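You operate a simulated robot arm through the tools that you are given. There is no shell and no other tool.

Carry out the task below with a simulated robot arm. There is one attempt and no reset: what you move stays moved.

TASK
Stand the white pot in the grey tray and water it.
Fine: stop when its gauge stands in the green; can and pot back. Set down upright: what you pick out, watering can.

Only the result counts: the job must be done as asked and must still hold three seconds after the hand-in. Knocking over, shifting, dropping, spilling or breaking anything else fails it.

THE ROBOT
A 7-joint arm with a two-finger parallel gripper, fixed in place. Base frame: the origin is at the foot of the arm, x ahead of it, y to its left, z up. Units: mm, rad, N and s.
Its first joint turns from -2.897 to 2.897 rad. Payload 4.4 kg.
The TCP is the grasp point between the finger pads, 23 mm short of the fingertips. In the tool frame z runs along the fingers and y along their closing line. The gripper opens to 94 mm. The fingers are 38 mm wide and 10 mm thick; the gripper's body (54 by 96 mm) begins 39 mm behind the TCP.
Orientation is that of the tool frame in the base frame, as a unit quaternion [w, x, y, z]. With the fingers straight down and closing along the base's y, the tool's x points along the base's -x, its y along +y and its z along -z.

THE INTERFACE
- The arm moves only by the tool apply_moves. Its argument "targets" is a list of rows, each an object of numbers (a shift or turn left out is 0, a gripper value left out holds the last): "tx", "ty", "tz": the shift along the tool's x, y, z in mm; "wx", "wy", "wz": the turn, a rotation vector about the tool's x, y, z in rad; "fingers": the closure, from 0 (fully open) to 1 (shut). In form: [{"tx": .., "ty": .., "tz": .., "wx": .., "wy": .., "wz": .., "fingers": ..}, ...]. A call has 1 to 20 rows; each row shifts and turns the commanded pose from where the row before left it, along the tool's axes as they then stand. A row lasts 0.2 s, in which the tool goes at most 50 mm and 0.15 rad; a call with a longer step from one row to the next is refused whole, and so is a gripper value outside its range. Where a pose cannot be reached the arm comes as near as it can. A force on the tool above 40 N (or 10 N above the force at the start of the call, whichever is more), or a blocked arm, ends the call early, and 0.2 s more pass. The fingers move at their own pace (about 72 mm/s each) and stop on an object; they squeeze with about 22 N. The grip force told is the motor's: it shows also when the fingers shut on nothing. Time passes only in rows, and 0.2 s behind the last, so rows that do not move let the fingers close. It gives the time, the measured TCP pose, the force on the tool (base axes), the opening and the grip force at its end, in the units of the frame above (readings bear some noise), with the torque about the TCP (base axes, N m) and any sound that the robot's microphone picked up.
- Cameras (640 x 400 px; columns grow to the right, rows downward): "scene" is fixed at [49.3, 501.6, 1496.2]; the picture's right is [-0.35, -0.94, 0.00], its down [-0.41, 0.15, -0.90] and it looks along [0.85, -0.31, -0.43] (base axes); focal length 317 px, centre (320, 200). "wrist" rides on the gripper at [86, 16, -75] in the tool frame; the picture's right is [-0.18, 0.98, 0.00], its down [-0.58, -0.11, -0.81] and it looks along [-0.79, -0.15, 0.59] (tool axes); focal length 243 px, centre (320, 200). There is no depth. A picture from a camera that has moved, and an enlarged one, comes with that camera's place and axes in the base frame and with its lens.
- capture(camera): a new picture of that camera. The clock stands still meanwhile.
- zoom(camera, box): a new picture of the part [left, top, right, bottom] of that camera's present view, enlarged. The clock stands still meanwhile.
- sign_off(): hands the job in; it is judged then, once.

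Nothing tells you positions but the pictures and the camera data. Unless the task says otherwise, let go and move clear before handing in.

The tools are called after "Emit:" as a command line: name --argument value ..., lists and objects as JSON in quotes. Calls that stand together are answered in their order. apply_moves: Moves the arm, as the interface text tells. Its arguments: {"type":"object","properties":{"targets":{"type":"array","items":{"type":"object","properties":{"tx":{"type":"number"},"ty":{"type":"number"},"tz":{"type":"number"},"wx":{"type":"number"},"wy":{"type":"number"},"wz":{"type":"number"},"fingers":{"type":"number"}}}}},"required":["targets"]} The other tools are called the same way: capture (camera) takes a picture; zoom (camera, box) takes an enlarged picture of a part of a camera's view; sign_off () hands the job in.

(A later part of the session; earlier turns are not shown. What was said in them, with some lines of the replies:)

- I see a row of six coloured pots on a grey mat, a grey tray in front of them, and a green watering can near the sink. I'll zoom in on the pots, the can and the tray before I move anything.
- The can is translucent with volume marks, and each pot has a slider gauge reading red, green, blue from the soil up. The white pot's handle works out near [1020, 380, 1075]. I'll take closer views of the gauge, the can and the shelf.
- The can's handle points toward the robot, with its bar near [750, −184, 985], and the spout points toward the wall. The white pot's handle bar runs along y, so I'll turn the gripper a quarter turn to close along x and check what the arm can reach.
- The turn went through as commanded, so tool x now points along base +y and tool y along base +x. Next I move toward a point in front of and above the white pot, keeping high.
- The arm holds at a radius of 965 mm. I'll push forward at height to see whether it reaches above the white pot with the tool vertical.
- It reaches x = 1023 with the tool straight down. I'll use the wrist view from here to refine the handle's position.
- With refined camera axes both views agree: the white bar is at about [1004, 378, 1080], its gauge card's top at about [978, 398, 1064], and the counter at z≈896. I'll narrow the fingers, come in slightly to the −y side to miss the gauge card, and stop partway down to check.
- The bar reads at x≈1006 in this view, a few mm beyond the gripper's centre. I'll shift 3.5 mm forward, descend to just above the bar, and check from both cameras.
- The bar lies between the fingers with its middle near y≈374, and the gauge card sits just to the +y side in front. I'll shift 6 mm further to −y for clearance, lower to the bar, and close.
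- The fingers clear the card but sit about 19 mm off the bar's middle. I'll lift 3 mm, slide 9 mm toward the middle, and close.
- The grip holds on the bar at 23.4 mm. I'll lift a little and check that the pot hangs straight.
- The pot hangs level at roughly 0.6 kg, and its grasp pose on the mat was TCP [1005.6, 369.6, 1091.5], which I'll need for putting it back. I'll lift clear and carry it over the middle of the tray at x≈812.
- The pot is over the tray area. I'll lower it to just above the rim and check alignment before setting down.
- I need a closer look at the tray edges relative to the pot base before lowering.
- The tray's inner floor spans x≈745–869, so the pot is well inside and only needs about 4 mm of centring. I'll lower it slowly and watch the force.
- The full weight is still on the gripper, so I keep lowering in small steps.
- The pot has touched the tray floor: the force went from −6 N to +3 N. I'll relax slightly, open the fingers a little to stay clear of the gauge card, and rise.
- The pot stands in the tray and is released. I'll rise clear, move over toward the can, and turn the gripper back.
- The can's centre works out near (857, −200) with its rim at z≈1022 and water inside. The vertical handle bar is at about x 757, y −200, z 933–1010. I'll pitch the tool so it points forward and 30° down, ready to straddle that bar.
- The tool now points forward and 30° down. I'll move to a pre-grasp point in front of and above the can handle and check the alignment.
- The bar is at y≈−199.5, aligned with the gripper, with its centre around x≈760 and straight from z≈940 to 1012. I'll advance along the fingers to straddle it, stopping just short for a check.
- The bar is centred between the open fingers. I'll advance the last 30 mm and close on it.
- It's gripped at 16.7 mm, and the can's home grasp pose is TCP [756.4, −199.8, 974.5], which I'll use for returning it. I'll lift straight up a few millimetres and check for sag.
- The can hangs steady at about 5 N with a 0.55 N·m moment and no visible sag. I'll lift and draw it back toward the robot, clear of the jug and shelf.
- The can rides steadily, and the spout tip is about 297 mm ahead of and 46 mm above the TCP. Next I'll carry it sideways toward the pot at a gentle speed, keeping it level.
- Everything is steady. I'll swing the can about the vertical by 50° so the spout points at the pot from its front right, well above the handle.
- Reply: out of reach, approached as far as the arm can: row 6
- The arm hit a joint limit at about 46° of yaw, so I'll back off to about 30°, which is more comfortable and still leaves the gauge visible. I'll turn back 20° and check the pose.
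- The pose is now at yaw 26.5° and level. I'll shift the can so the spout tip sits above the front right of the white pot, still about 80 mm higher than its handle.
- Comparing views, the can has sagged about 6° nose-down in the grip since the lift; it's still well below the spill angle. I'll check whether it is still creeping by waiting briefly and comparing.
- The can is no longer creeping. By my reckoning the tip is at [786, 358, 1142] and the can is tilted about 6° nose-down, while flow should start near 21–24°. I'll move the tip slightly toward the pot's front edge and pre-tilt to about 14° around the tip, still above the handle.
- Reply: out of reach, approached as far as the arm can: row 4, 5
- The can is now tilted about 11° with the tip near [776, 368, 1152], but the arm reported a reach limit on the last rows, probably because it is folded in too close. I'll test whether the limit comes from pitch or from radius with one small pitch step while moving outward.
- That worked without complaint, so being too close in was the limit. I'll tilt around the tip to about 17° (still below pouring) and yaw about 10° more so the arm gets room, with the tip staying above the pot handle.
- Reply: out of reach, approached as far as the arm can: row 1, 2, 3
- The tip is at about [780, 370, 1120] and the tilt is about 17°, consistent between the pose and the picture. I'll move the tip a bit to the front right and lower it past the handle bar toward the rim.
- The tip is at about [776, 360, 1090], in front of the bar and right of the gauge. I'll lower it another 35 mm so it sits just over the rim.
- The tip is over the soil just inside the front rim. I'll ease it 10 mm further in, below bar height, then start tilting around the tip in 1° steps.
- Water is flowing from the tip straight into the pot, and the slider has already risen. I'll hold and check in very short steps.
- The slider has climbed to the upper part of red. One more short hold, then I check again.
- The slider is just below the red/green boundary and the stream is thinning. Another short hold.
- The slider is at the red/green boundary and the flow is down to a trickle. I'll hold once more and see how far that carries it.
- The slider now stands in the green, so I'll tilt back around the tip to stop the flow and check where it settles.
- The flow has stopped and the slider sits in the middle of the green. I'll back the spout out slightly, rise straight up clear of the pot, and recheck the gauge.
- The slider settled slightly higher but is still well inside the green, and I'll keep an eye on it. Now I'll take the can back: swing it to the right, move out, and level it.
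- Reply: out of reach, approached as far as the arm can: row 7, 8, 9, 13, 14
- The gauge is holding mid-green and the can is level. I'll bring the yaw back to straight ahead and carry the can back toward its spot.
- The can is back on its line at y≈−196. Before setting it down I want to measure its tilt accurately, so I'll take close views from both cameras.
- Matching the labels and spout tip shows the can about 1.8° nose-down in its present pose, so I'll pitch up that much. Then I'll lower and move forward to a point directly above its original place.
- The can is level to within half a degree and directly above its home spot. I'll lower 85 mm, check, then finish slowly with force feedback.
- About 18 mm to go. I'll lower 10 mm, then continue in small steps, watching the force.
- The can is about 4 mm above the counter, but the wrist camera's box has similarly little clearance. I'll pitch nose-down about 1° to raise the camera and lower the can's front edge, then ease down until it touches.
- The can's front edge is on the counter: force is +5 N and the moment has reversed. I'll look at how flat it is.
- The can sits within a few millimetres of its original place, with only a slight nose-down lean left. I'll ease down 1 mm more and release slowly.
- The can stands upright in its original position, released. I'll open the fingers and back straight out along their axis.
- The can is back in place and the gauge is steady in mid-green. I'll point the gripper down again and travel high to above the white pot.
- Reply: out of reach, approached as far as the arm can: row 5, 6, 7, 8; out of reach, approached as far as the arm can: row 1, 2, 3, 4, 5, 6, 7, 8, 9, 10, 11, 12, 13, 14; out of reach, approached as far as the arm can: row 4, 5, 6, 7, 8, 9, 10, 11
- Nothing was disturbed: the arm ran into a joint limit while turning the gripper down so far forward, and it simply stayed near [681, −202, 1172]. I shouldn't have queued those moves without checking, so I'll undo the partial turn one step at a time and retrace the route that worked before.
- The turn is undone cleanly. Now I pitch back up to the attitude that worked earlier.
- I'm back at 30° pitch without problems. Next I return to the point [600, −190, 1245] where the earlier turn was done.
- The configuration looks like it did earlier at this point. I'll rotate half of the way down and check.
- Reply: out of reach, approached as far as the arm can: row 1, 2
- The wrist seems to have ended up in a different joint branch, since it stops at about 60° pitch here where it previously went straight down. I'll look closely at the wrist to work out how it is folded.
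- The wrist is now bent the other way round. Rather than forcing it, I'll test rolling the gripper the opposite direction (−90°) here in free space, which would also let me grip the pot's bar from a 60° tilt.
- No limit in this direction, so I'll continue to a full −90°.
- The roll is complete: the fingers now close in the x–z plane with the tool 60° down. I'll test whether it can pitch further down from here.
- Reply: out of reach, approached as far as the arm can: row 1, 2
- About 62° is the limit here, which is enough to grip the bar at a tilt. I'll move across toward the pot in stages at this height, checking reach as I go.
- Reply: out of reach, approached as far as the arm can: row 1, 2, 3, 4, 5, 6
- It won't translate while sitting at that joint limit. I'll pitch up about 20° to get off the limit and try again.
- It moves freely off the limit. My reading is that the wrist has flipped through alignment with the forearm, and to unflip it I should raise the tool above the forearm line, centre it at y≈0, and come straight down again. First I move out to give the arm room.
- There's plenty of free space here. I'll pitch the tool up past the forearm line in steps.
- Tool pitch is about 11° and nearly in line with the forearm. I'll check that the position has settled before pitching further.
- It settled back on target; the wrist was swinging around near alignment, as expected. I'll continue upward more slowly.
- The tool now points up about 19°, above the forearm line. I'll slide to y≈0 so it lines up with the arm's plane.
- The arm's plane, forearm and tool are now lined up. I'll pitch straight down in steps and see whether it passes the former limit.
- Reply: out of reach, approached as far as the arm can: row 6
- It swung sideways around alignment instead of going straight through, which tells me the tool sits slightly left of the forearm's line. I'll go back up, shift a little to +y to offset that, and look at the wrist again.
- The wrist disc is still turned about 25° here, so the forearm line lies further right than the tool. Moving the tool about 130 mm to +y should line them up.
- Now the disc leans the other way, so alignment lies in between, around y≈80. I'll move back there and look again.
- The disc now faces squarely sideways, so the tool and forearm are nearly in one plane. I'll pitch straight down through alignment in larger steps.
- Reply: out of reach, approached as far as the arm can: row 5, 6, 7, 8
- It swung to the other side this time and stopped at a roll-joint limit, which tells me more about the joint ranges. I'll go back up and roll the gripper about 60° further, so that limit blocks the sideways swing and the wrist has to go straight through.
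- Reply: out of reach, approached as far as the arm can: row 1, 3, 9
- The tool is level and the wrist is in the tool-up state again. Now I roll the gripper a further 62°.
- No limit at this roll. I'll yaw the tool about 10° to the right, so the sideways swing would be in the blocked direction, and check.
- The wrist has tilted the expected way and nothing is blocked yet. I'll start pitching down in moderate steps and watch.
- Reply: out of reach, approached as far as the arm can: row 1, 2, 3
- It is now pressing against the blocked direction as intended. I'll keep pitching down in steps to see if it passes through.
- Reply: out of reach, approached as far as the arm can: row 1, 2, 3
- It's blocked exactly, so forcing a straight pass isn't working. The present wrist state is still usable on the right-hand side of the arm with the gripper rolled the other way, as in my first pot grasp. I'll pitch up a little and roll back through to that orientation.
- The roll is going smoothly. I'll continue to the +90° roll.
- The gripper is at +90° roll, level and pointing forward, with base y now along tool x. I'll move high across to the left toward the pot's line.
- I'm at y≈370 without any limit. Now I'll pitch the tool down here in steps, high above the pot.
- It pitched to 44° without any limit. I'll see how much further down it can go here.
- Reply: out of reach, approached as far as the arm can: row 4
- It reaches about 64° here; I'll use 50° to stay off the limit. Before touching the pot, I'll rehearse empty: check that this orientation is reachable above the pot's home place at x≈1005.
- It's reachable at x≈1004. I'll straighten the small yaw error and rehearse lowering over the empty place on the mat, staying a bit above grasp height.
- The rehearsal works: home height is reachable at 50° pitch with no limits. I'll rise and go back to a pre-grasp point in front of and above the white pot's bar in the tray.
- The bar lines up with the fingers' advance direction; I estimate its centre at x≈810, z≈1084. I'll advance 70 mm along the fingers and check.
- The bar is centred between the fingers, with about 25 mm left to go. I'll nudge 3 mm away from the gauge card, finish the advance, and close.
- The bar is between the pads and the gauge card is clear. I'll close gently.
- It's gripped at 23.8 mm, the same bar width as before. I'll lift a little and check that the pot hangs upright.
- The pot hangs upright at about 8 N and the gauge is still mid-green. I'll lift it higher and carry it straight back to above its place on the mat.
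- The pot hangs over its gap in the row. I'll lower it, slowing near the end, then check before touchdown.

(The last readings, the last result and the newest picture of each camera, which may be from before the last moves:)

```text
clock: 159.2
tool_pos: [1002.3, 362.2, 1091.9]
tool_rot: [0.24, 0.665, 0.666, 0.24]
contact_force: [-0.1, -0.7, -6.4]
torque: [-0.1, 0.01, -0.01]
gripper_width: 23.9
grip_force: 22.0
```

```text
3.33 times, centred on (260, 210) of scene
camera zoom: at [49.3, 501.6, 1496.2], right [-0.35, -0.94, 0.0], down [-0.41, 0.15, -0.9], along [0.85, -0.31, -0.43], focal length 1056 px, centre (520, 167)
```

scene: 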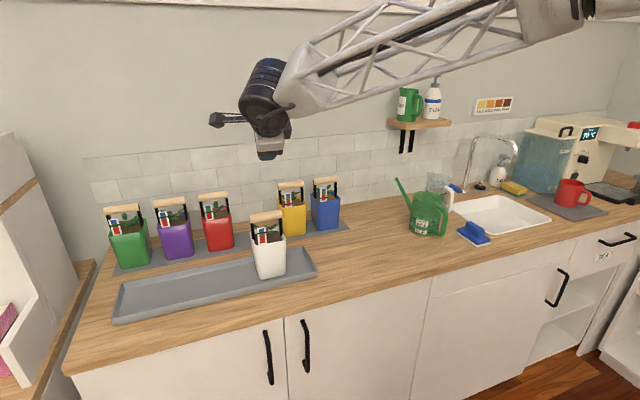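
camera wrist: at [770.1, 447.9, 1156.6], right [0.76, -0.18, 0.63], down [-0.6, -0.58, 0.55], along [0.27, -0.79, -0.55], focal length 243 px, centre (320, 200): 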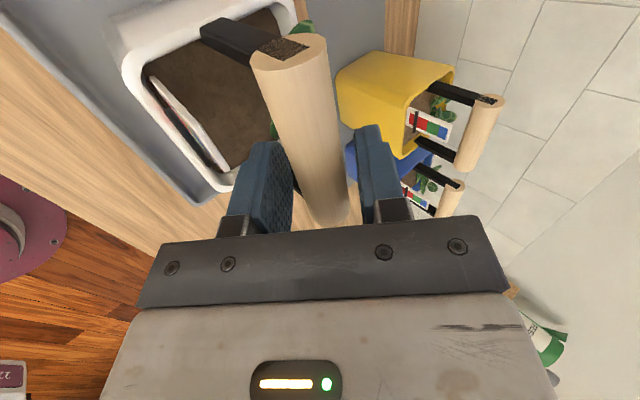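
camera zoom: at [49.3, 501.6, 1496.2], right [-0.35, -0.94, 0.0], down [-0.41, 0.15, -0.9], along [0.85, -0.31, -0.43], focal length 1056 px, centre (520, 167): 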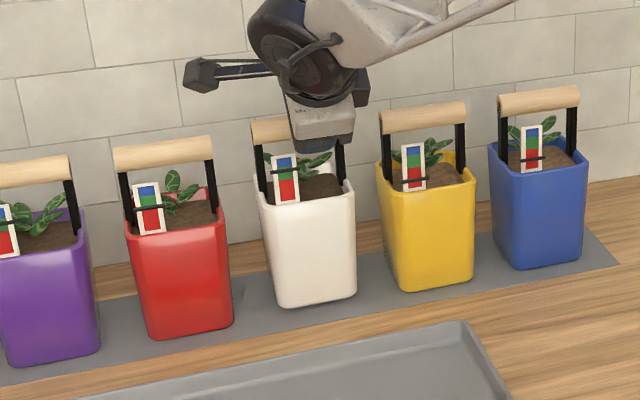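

The pot is about 7 mm above the mat and its outline matches the original position. I'll finish in small steps with force checks.

Emit:
apply_moves --targets '[{"tz": 1.9, "ty": -1.6}, {"tz": 1.9, "ty": -1.6}, {}]'

Emit:
apply_moves --targets '[{"tz": 1.15, "ty": -0.96}, {}]'

```text
clock: 160.0
tool_pos: [1001.4, 362.2, 1087.5]
tool_rot: [0.239, 0.664, 0.666, 0.241]
contact_force: [-0.4, 0.3, -6.5]
torque: [-0.1, 0.01, 0.01]
gripper_width: 23.8
grip_force: 21.9
```

```text
clock: 160.6
tool_pos: [1000.8, 362.5, 1087.5]
tool_rot: [0.24, 0.665, 0.666, 0.24]
contact_force: [-0.2, 0.2, -6.7]
torque: [-0.1, 0.01, 0.01]
gripper_width: 23.9
grip_force: 21.9
```

Still fully suspended. I continue with small steps.

Emit:
apply_moves --targets '[{"tz": 2.4, "ty": 0.5}, {}]'

Emit:
apply_moves --targets '[{"tz": 1.15, "ty": -0.96}, {}]'

```text
clock: 161.2
tool_pos: [1003.9, 361.7, 1085.5]
tool_rot: [0.241, 0.664, 0.665, 0.241]
contact_force: [0.0, -0.2, -7.1]
torque: [-0.07, 0.01, 0.02]
gripper_width: 24.0
grip_force: 21.4
```

```text
clock: 161.8
tool_pos: [1003.4, 362.7, 1084.6]
tool_rot: [0.24, 0.664, 0.665, 0.242]
contact_force: [-2.3, -3.2, 4.4]
torque: [-0.17, -0.08, -0.03]
gripper_width: 24.0
grip_force: 21.9
```

Touchdown: the load reversed to +4 N. I'll relax slightly, open the fingers a little, and check the pot.

Emit:
apply_moves --targets '[{"tz": -0.6, "ty": 0.5}, {"fingers": 0.68}, {"fingers": 0.63}, {}, {}]'

Emit:
zoom --camera "scene" --box '[200, 150, 320, 270]'

Emit:
capture --camera "wrist"

```text
clock: 163.0
tool_pos: [1004.4, 362.1, 1083.9]
tool_rot: [0.24, 0.665, 0.665, 0.241]
contact_force: [-0.2, -0.1, -0.1]
torque: [0.01, 0.01, -0.01]
gripper_width: 34.8
grip_force: 0.1
```

```text
3.33 times, centred on (260, 210) of scene
camera zoom: at [49.3, 501.6, 1496.2], right [-0.35, -0.94, 0.0], down [-0.41, 0.15, -0.9], along [0.85, -0.31, -0.43], focal length 1056 px, centre (520, 167)
```

zoom: 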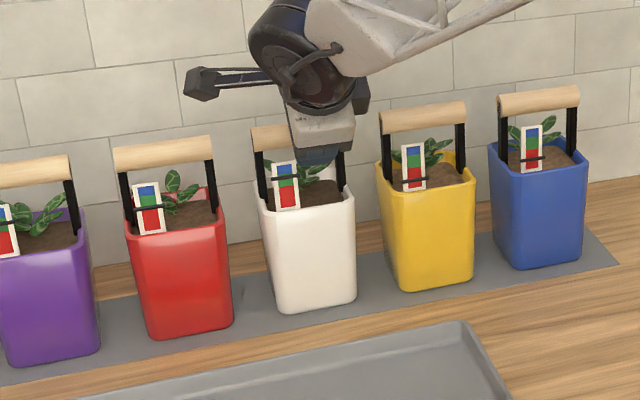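

```text
taken
camera wrist: at [969.1, 448.7, 1151.9], right [0.76, -0.18, 0.63], down [-0.6, -0.58, 0.55], along [0.27, -0.79, -0.55], focal length 243 px, centre (320, 200)
```

wrist: 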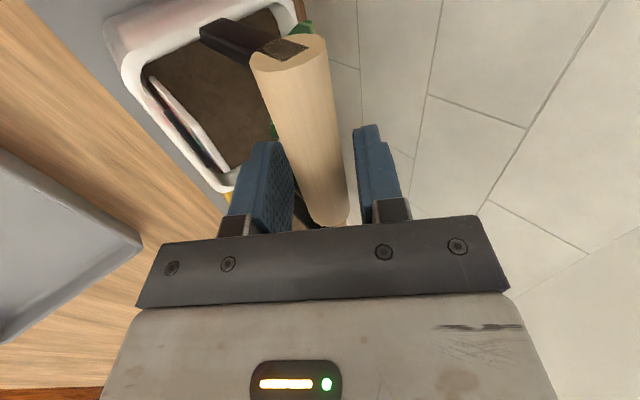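

The pot stands on the mat matching its original outline. I'll back out along the finger axis and move clear.

Emit:
apply_moves --targets '[{"tz": -6}, {"tz": -15}, {"tz": -25}, {"tz": -30}, {"tz": -35}, {"tz": -35}, {"tz": -35}, {}]'

Emit:
capture --camera "scene"

Emit:
zoom --camera "scene" --box '[235, 180, 283, 250]'

Emit:
zoom --camera "scene" --box '[390, 165, 470, 245]'

```text
clock: 164.8
tool_pos: [887.9, 361.9, 1225.0]
tool_rot: [0.24, 0.664, 0.666, 0.241]
contact_force: [-0.3, -0.3, 0.1]
torque: [-0.02, -0.04, 0.0]
gripper_width: 34.9
grip_force: 0.0
```

```text
taken
```

scene: 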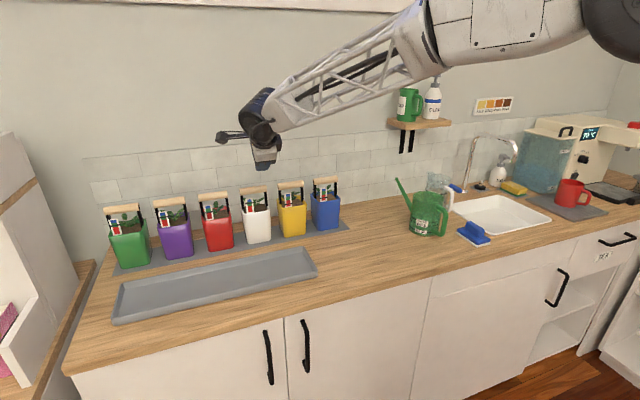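

```text
5.71 times, centred on (259, 215) of scene
camera zoom: at [49.3, 501.6, 1496.2], right [-0.35, -0.94, 0.0], down [-0.41, 0.15, -0.9], along [0.85, -0.31, -0.43], focal length 1811 px, centre (669, 114)
```

zoom: 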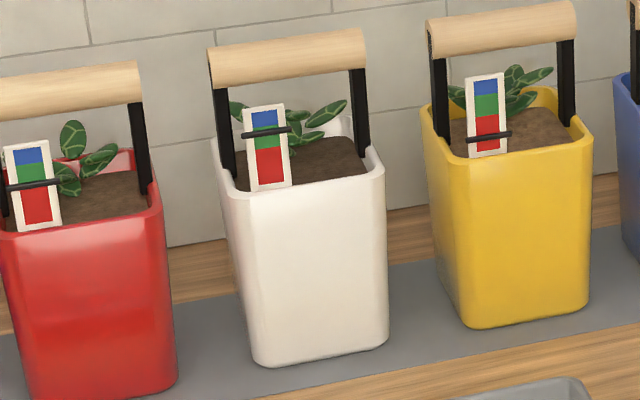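

```text
5.00 times, centred on (430, 205) of scene
camera zoom: at [49.3, 501.6, 1496.2], right [-0.35, -0.94, 0.0], down [-0.41, 0.15, -0.9], along [0.85, -0.31, -0.43], focal length 1584 px, centre (-230, 175)
```

zoom: 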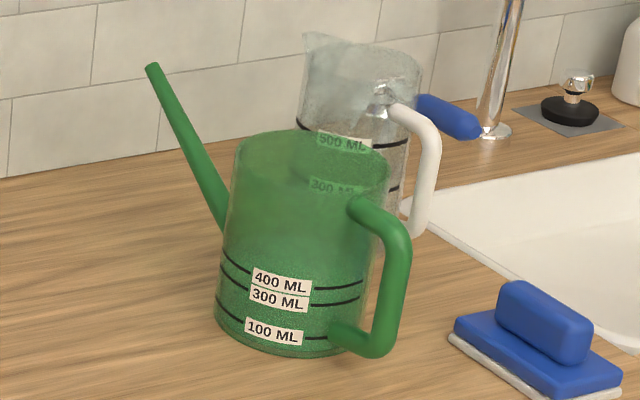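

The pot and can match their original places. I'll check the gauge closely, since the slider should be well inside the green.

Emit:
zoom --camera "scene" --box '[248, 194, 264, 216]'

Emit:
zoom --camera "scene" --box '[100, 230, 330, 330]'

```text
16.00 times, centred on (256, 205) of scene
camera zoom: at [49.3, 501.6, 1496.2], right [-0.35, -0.94, 0.0], down [-0.41, 0.15, -0.9], along [0.85, -0.31, -0.43], focal length 5070 px, centre (1344, 120)
```

zoom: 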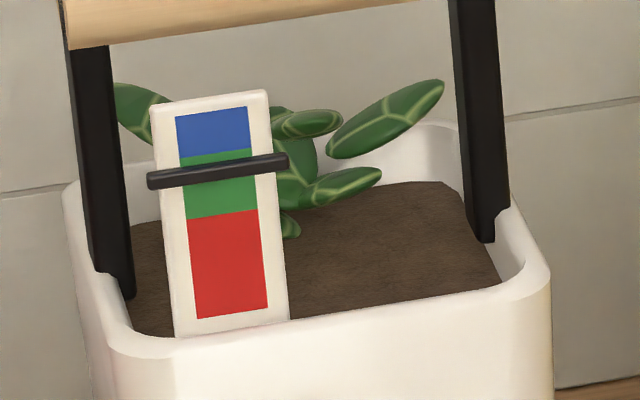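

```text
2.78 times, centred on (215, 280) of scene
camera zoom: at [49.3, 501.6, 1496.2], right [-0.35, -0.94, 0.0], down [-0.41, 0.15, -0.9], along [0.85, -0.31, -0.43], focal length 882 px, centre (612, -23)
```

zoom: 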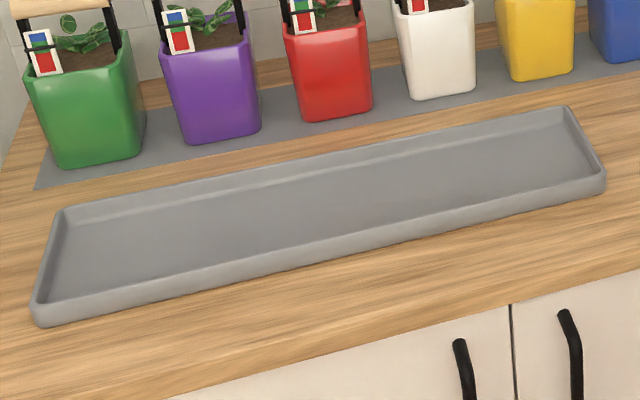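

The slider stands in the green with green visible both above and below it, and the tray is dry and unmoved. I'll move the arm further clear, let a couple of seconds pass, and confirm the gauge is stable.

Emit:
apply_moves --targets '[{"tz": -30}, {"tz": -30}, {"tz": -30}, {}, {}, {}, {}, {}, {}, {}, {}]'

Emit:
zoom --camera "scene" --box '[248, 194, 264, 216]'

Emit:
capture --camera "scene"

```text
clock: 167.2
tool_pos: [829.6, 360.6, 1293.8]
tool_rot: [0.24, 0.665, 0.665, 0.242]
contact_force: [-0.3, -0.4, -0.3]
torque: [0.04, 0.0, -0.03]
gripper_width: 34.9
grip_force: 0.1
```

```text
16.00 times, centred on (256, 205) of scene
camera zoom: at [49.3, 501.6, 1496.2], right [-0.35, -0.94, 0.0], down [-0.41, 0.15, -0.9], along [0.85, -0.31, -0.43], focal length 5070 px, centre (1344, 120)
```

zoom: 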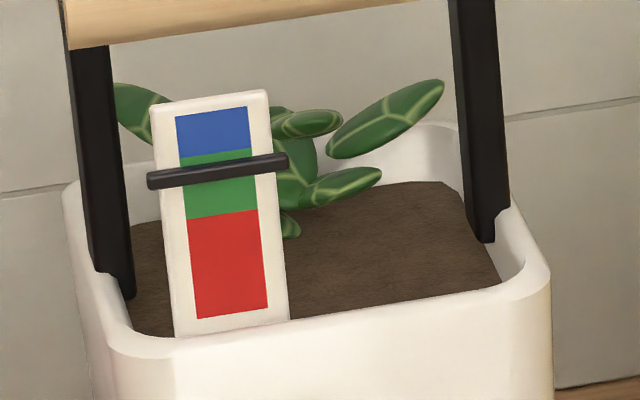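

```text
taken
```

scene: 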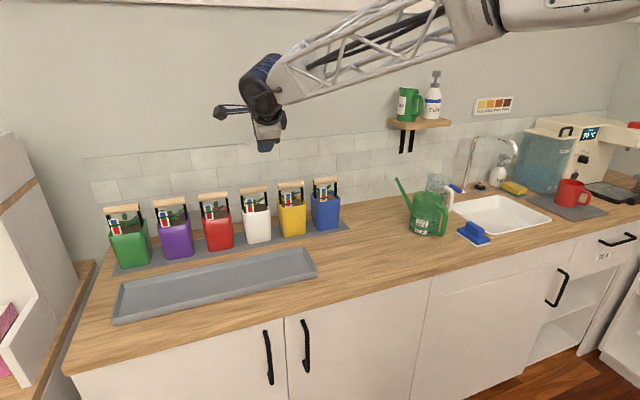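

The gauge hasn't moved and its slider stands in the green. The white pot is upright in its place in the row, the can is upright where it started, nothing else has shifted, and the arm is clear. I'm handing in now.

Emit:
sign_off

```text
The job is handed in.
```

The white pot has been watered and its gauge stands in the green. I stood it in the grey tray, poured from the watering can, and stopped when the slider reached the green band. The slider crept up slightly as the water soaked in, then held steady. It ended a little above the middle of the green.

- **Pot:** it is upright on the mat in its original spot. Its outline in the camera view matches where it started.
- **Watering can:** it is upright within a few millimetres of where it stood.
- **Surroundings:** I saw no spilled water, and nothing else appears to have moved.

After putting the can back, the arm got stuck against its joint limits for about a minute. It stayed in free space the whole time and touched nothing. I used a tilted grip to return the pot.
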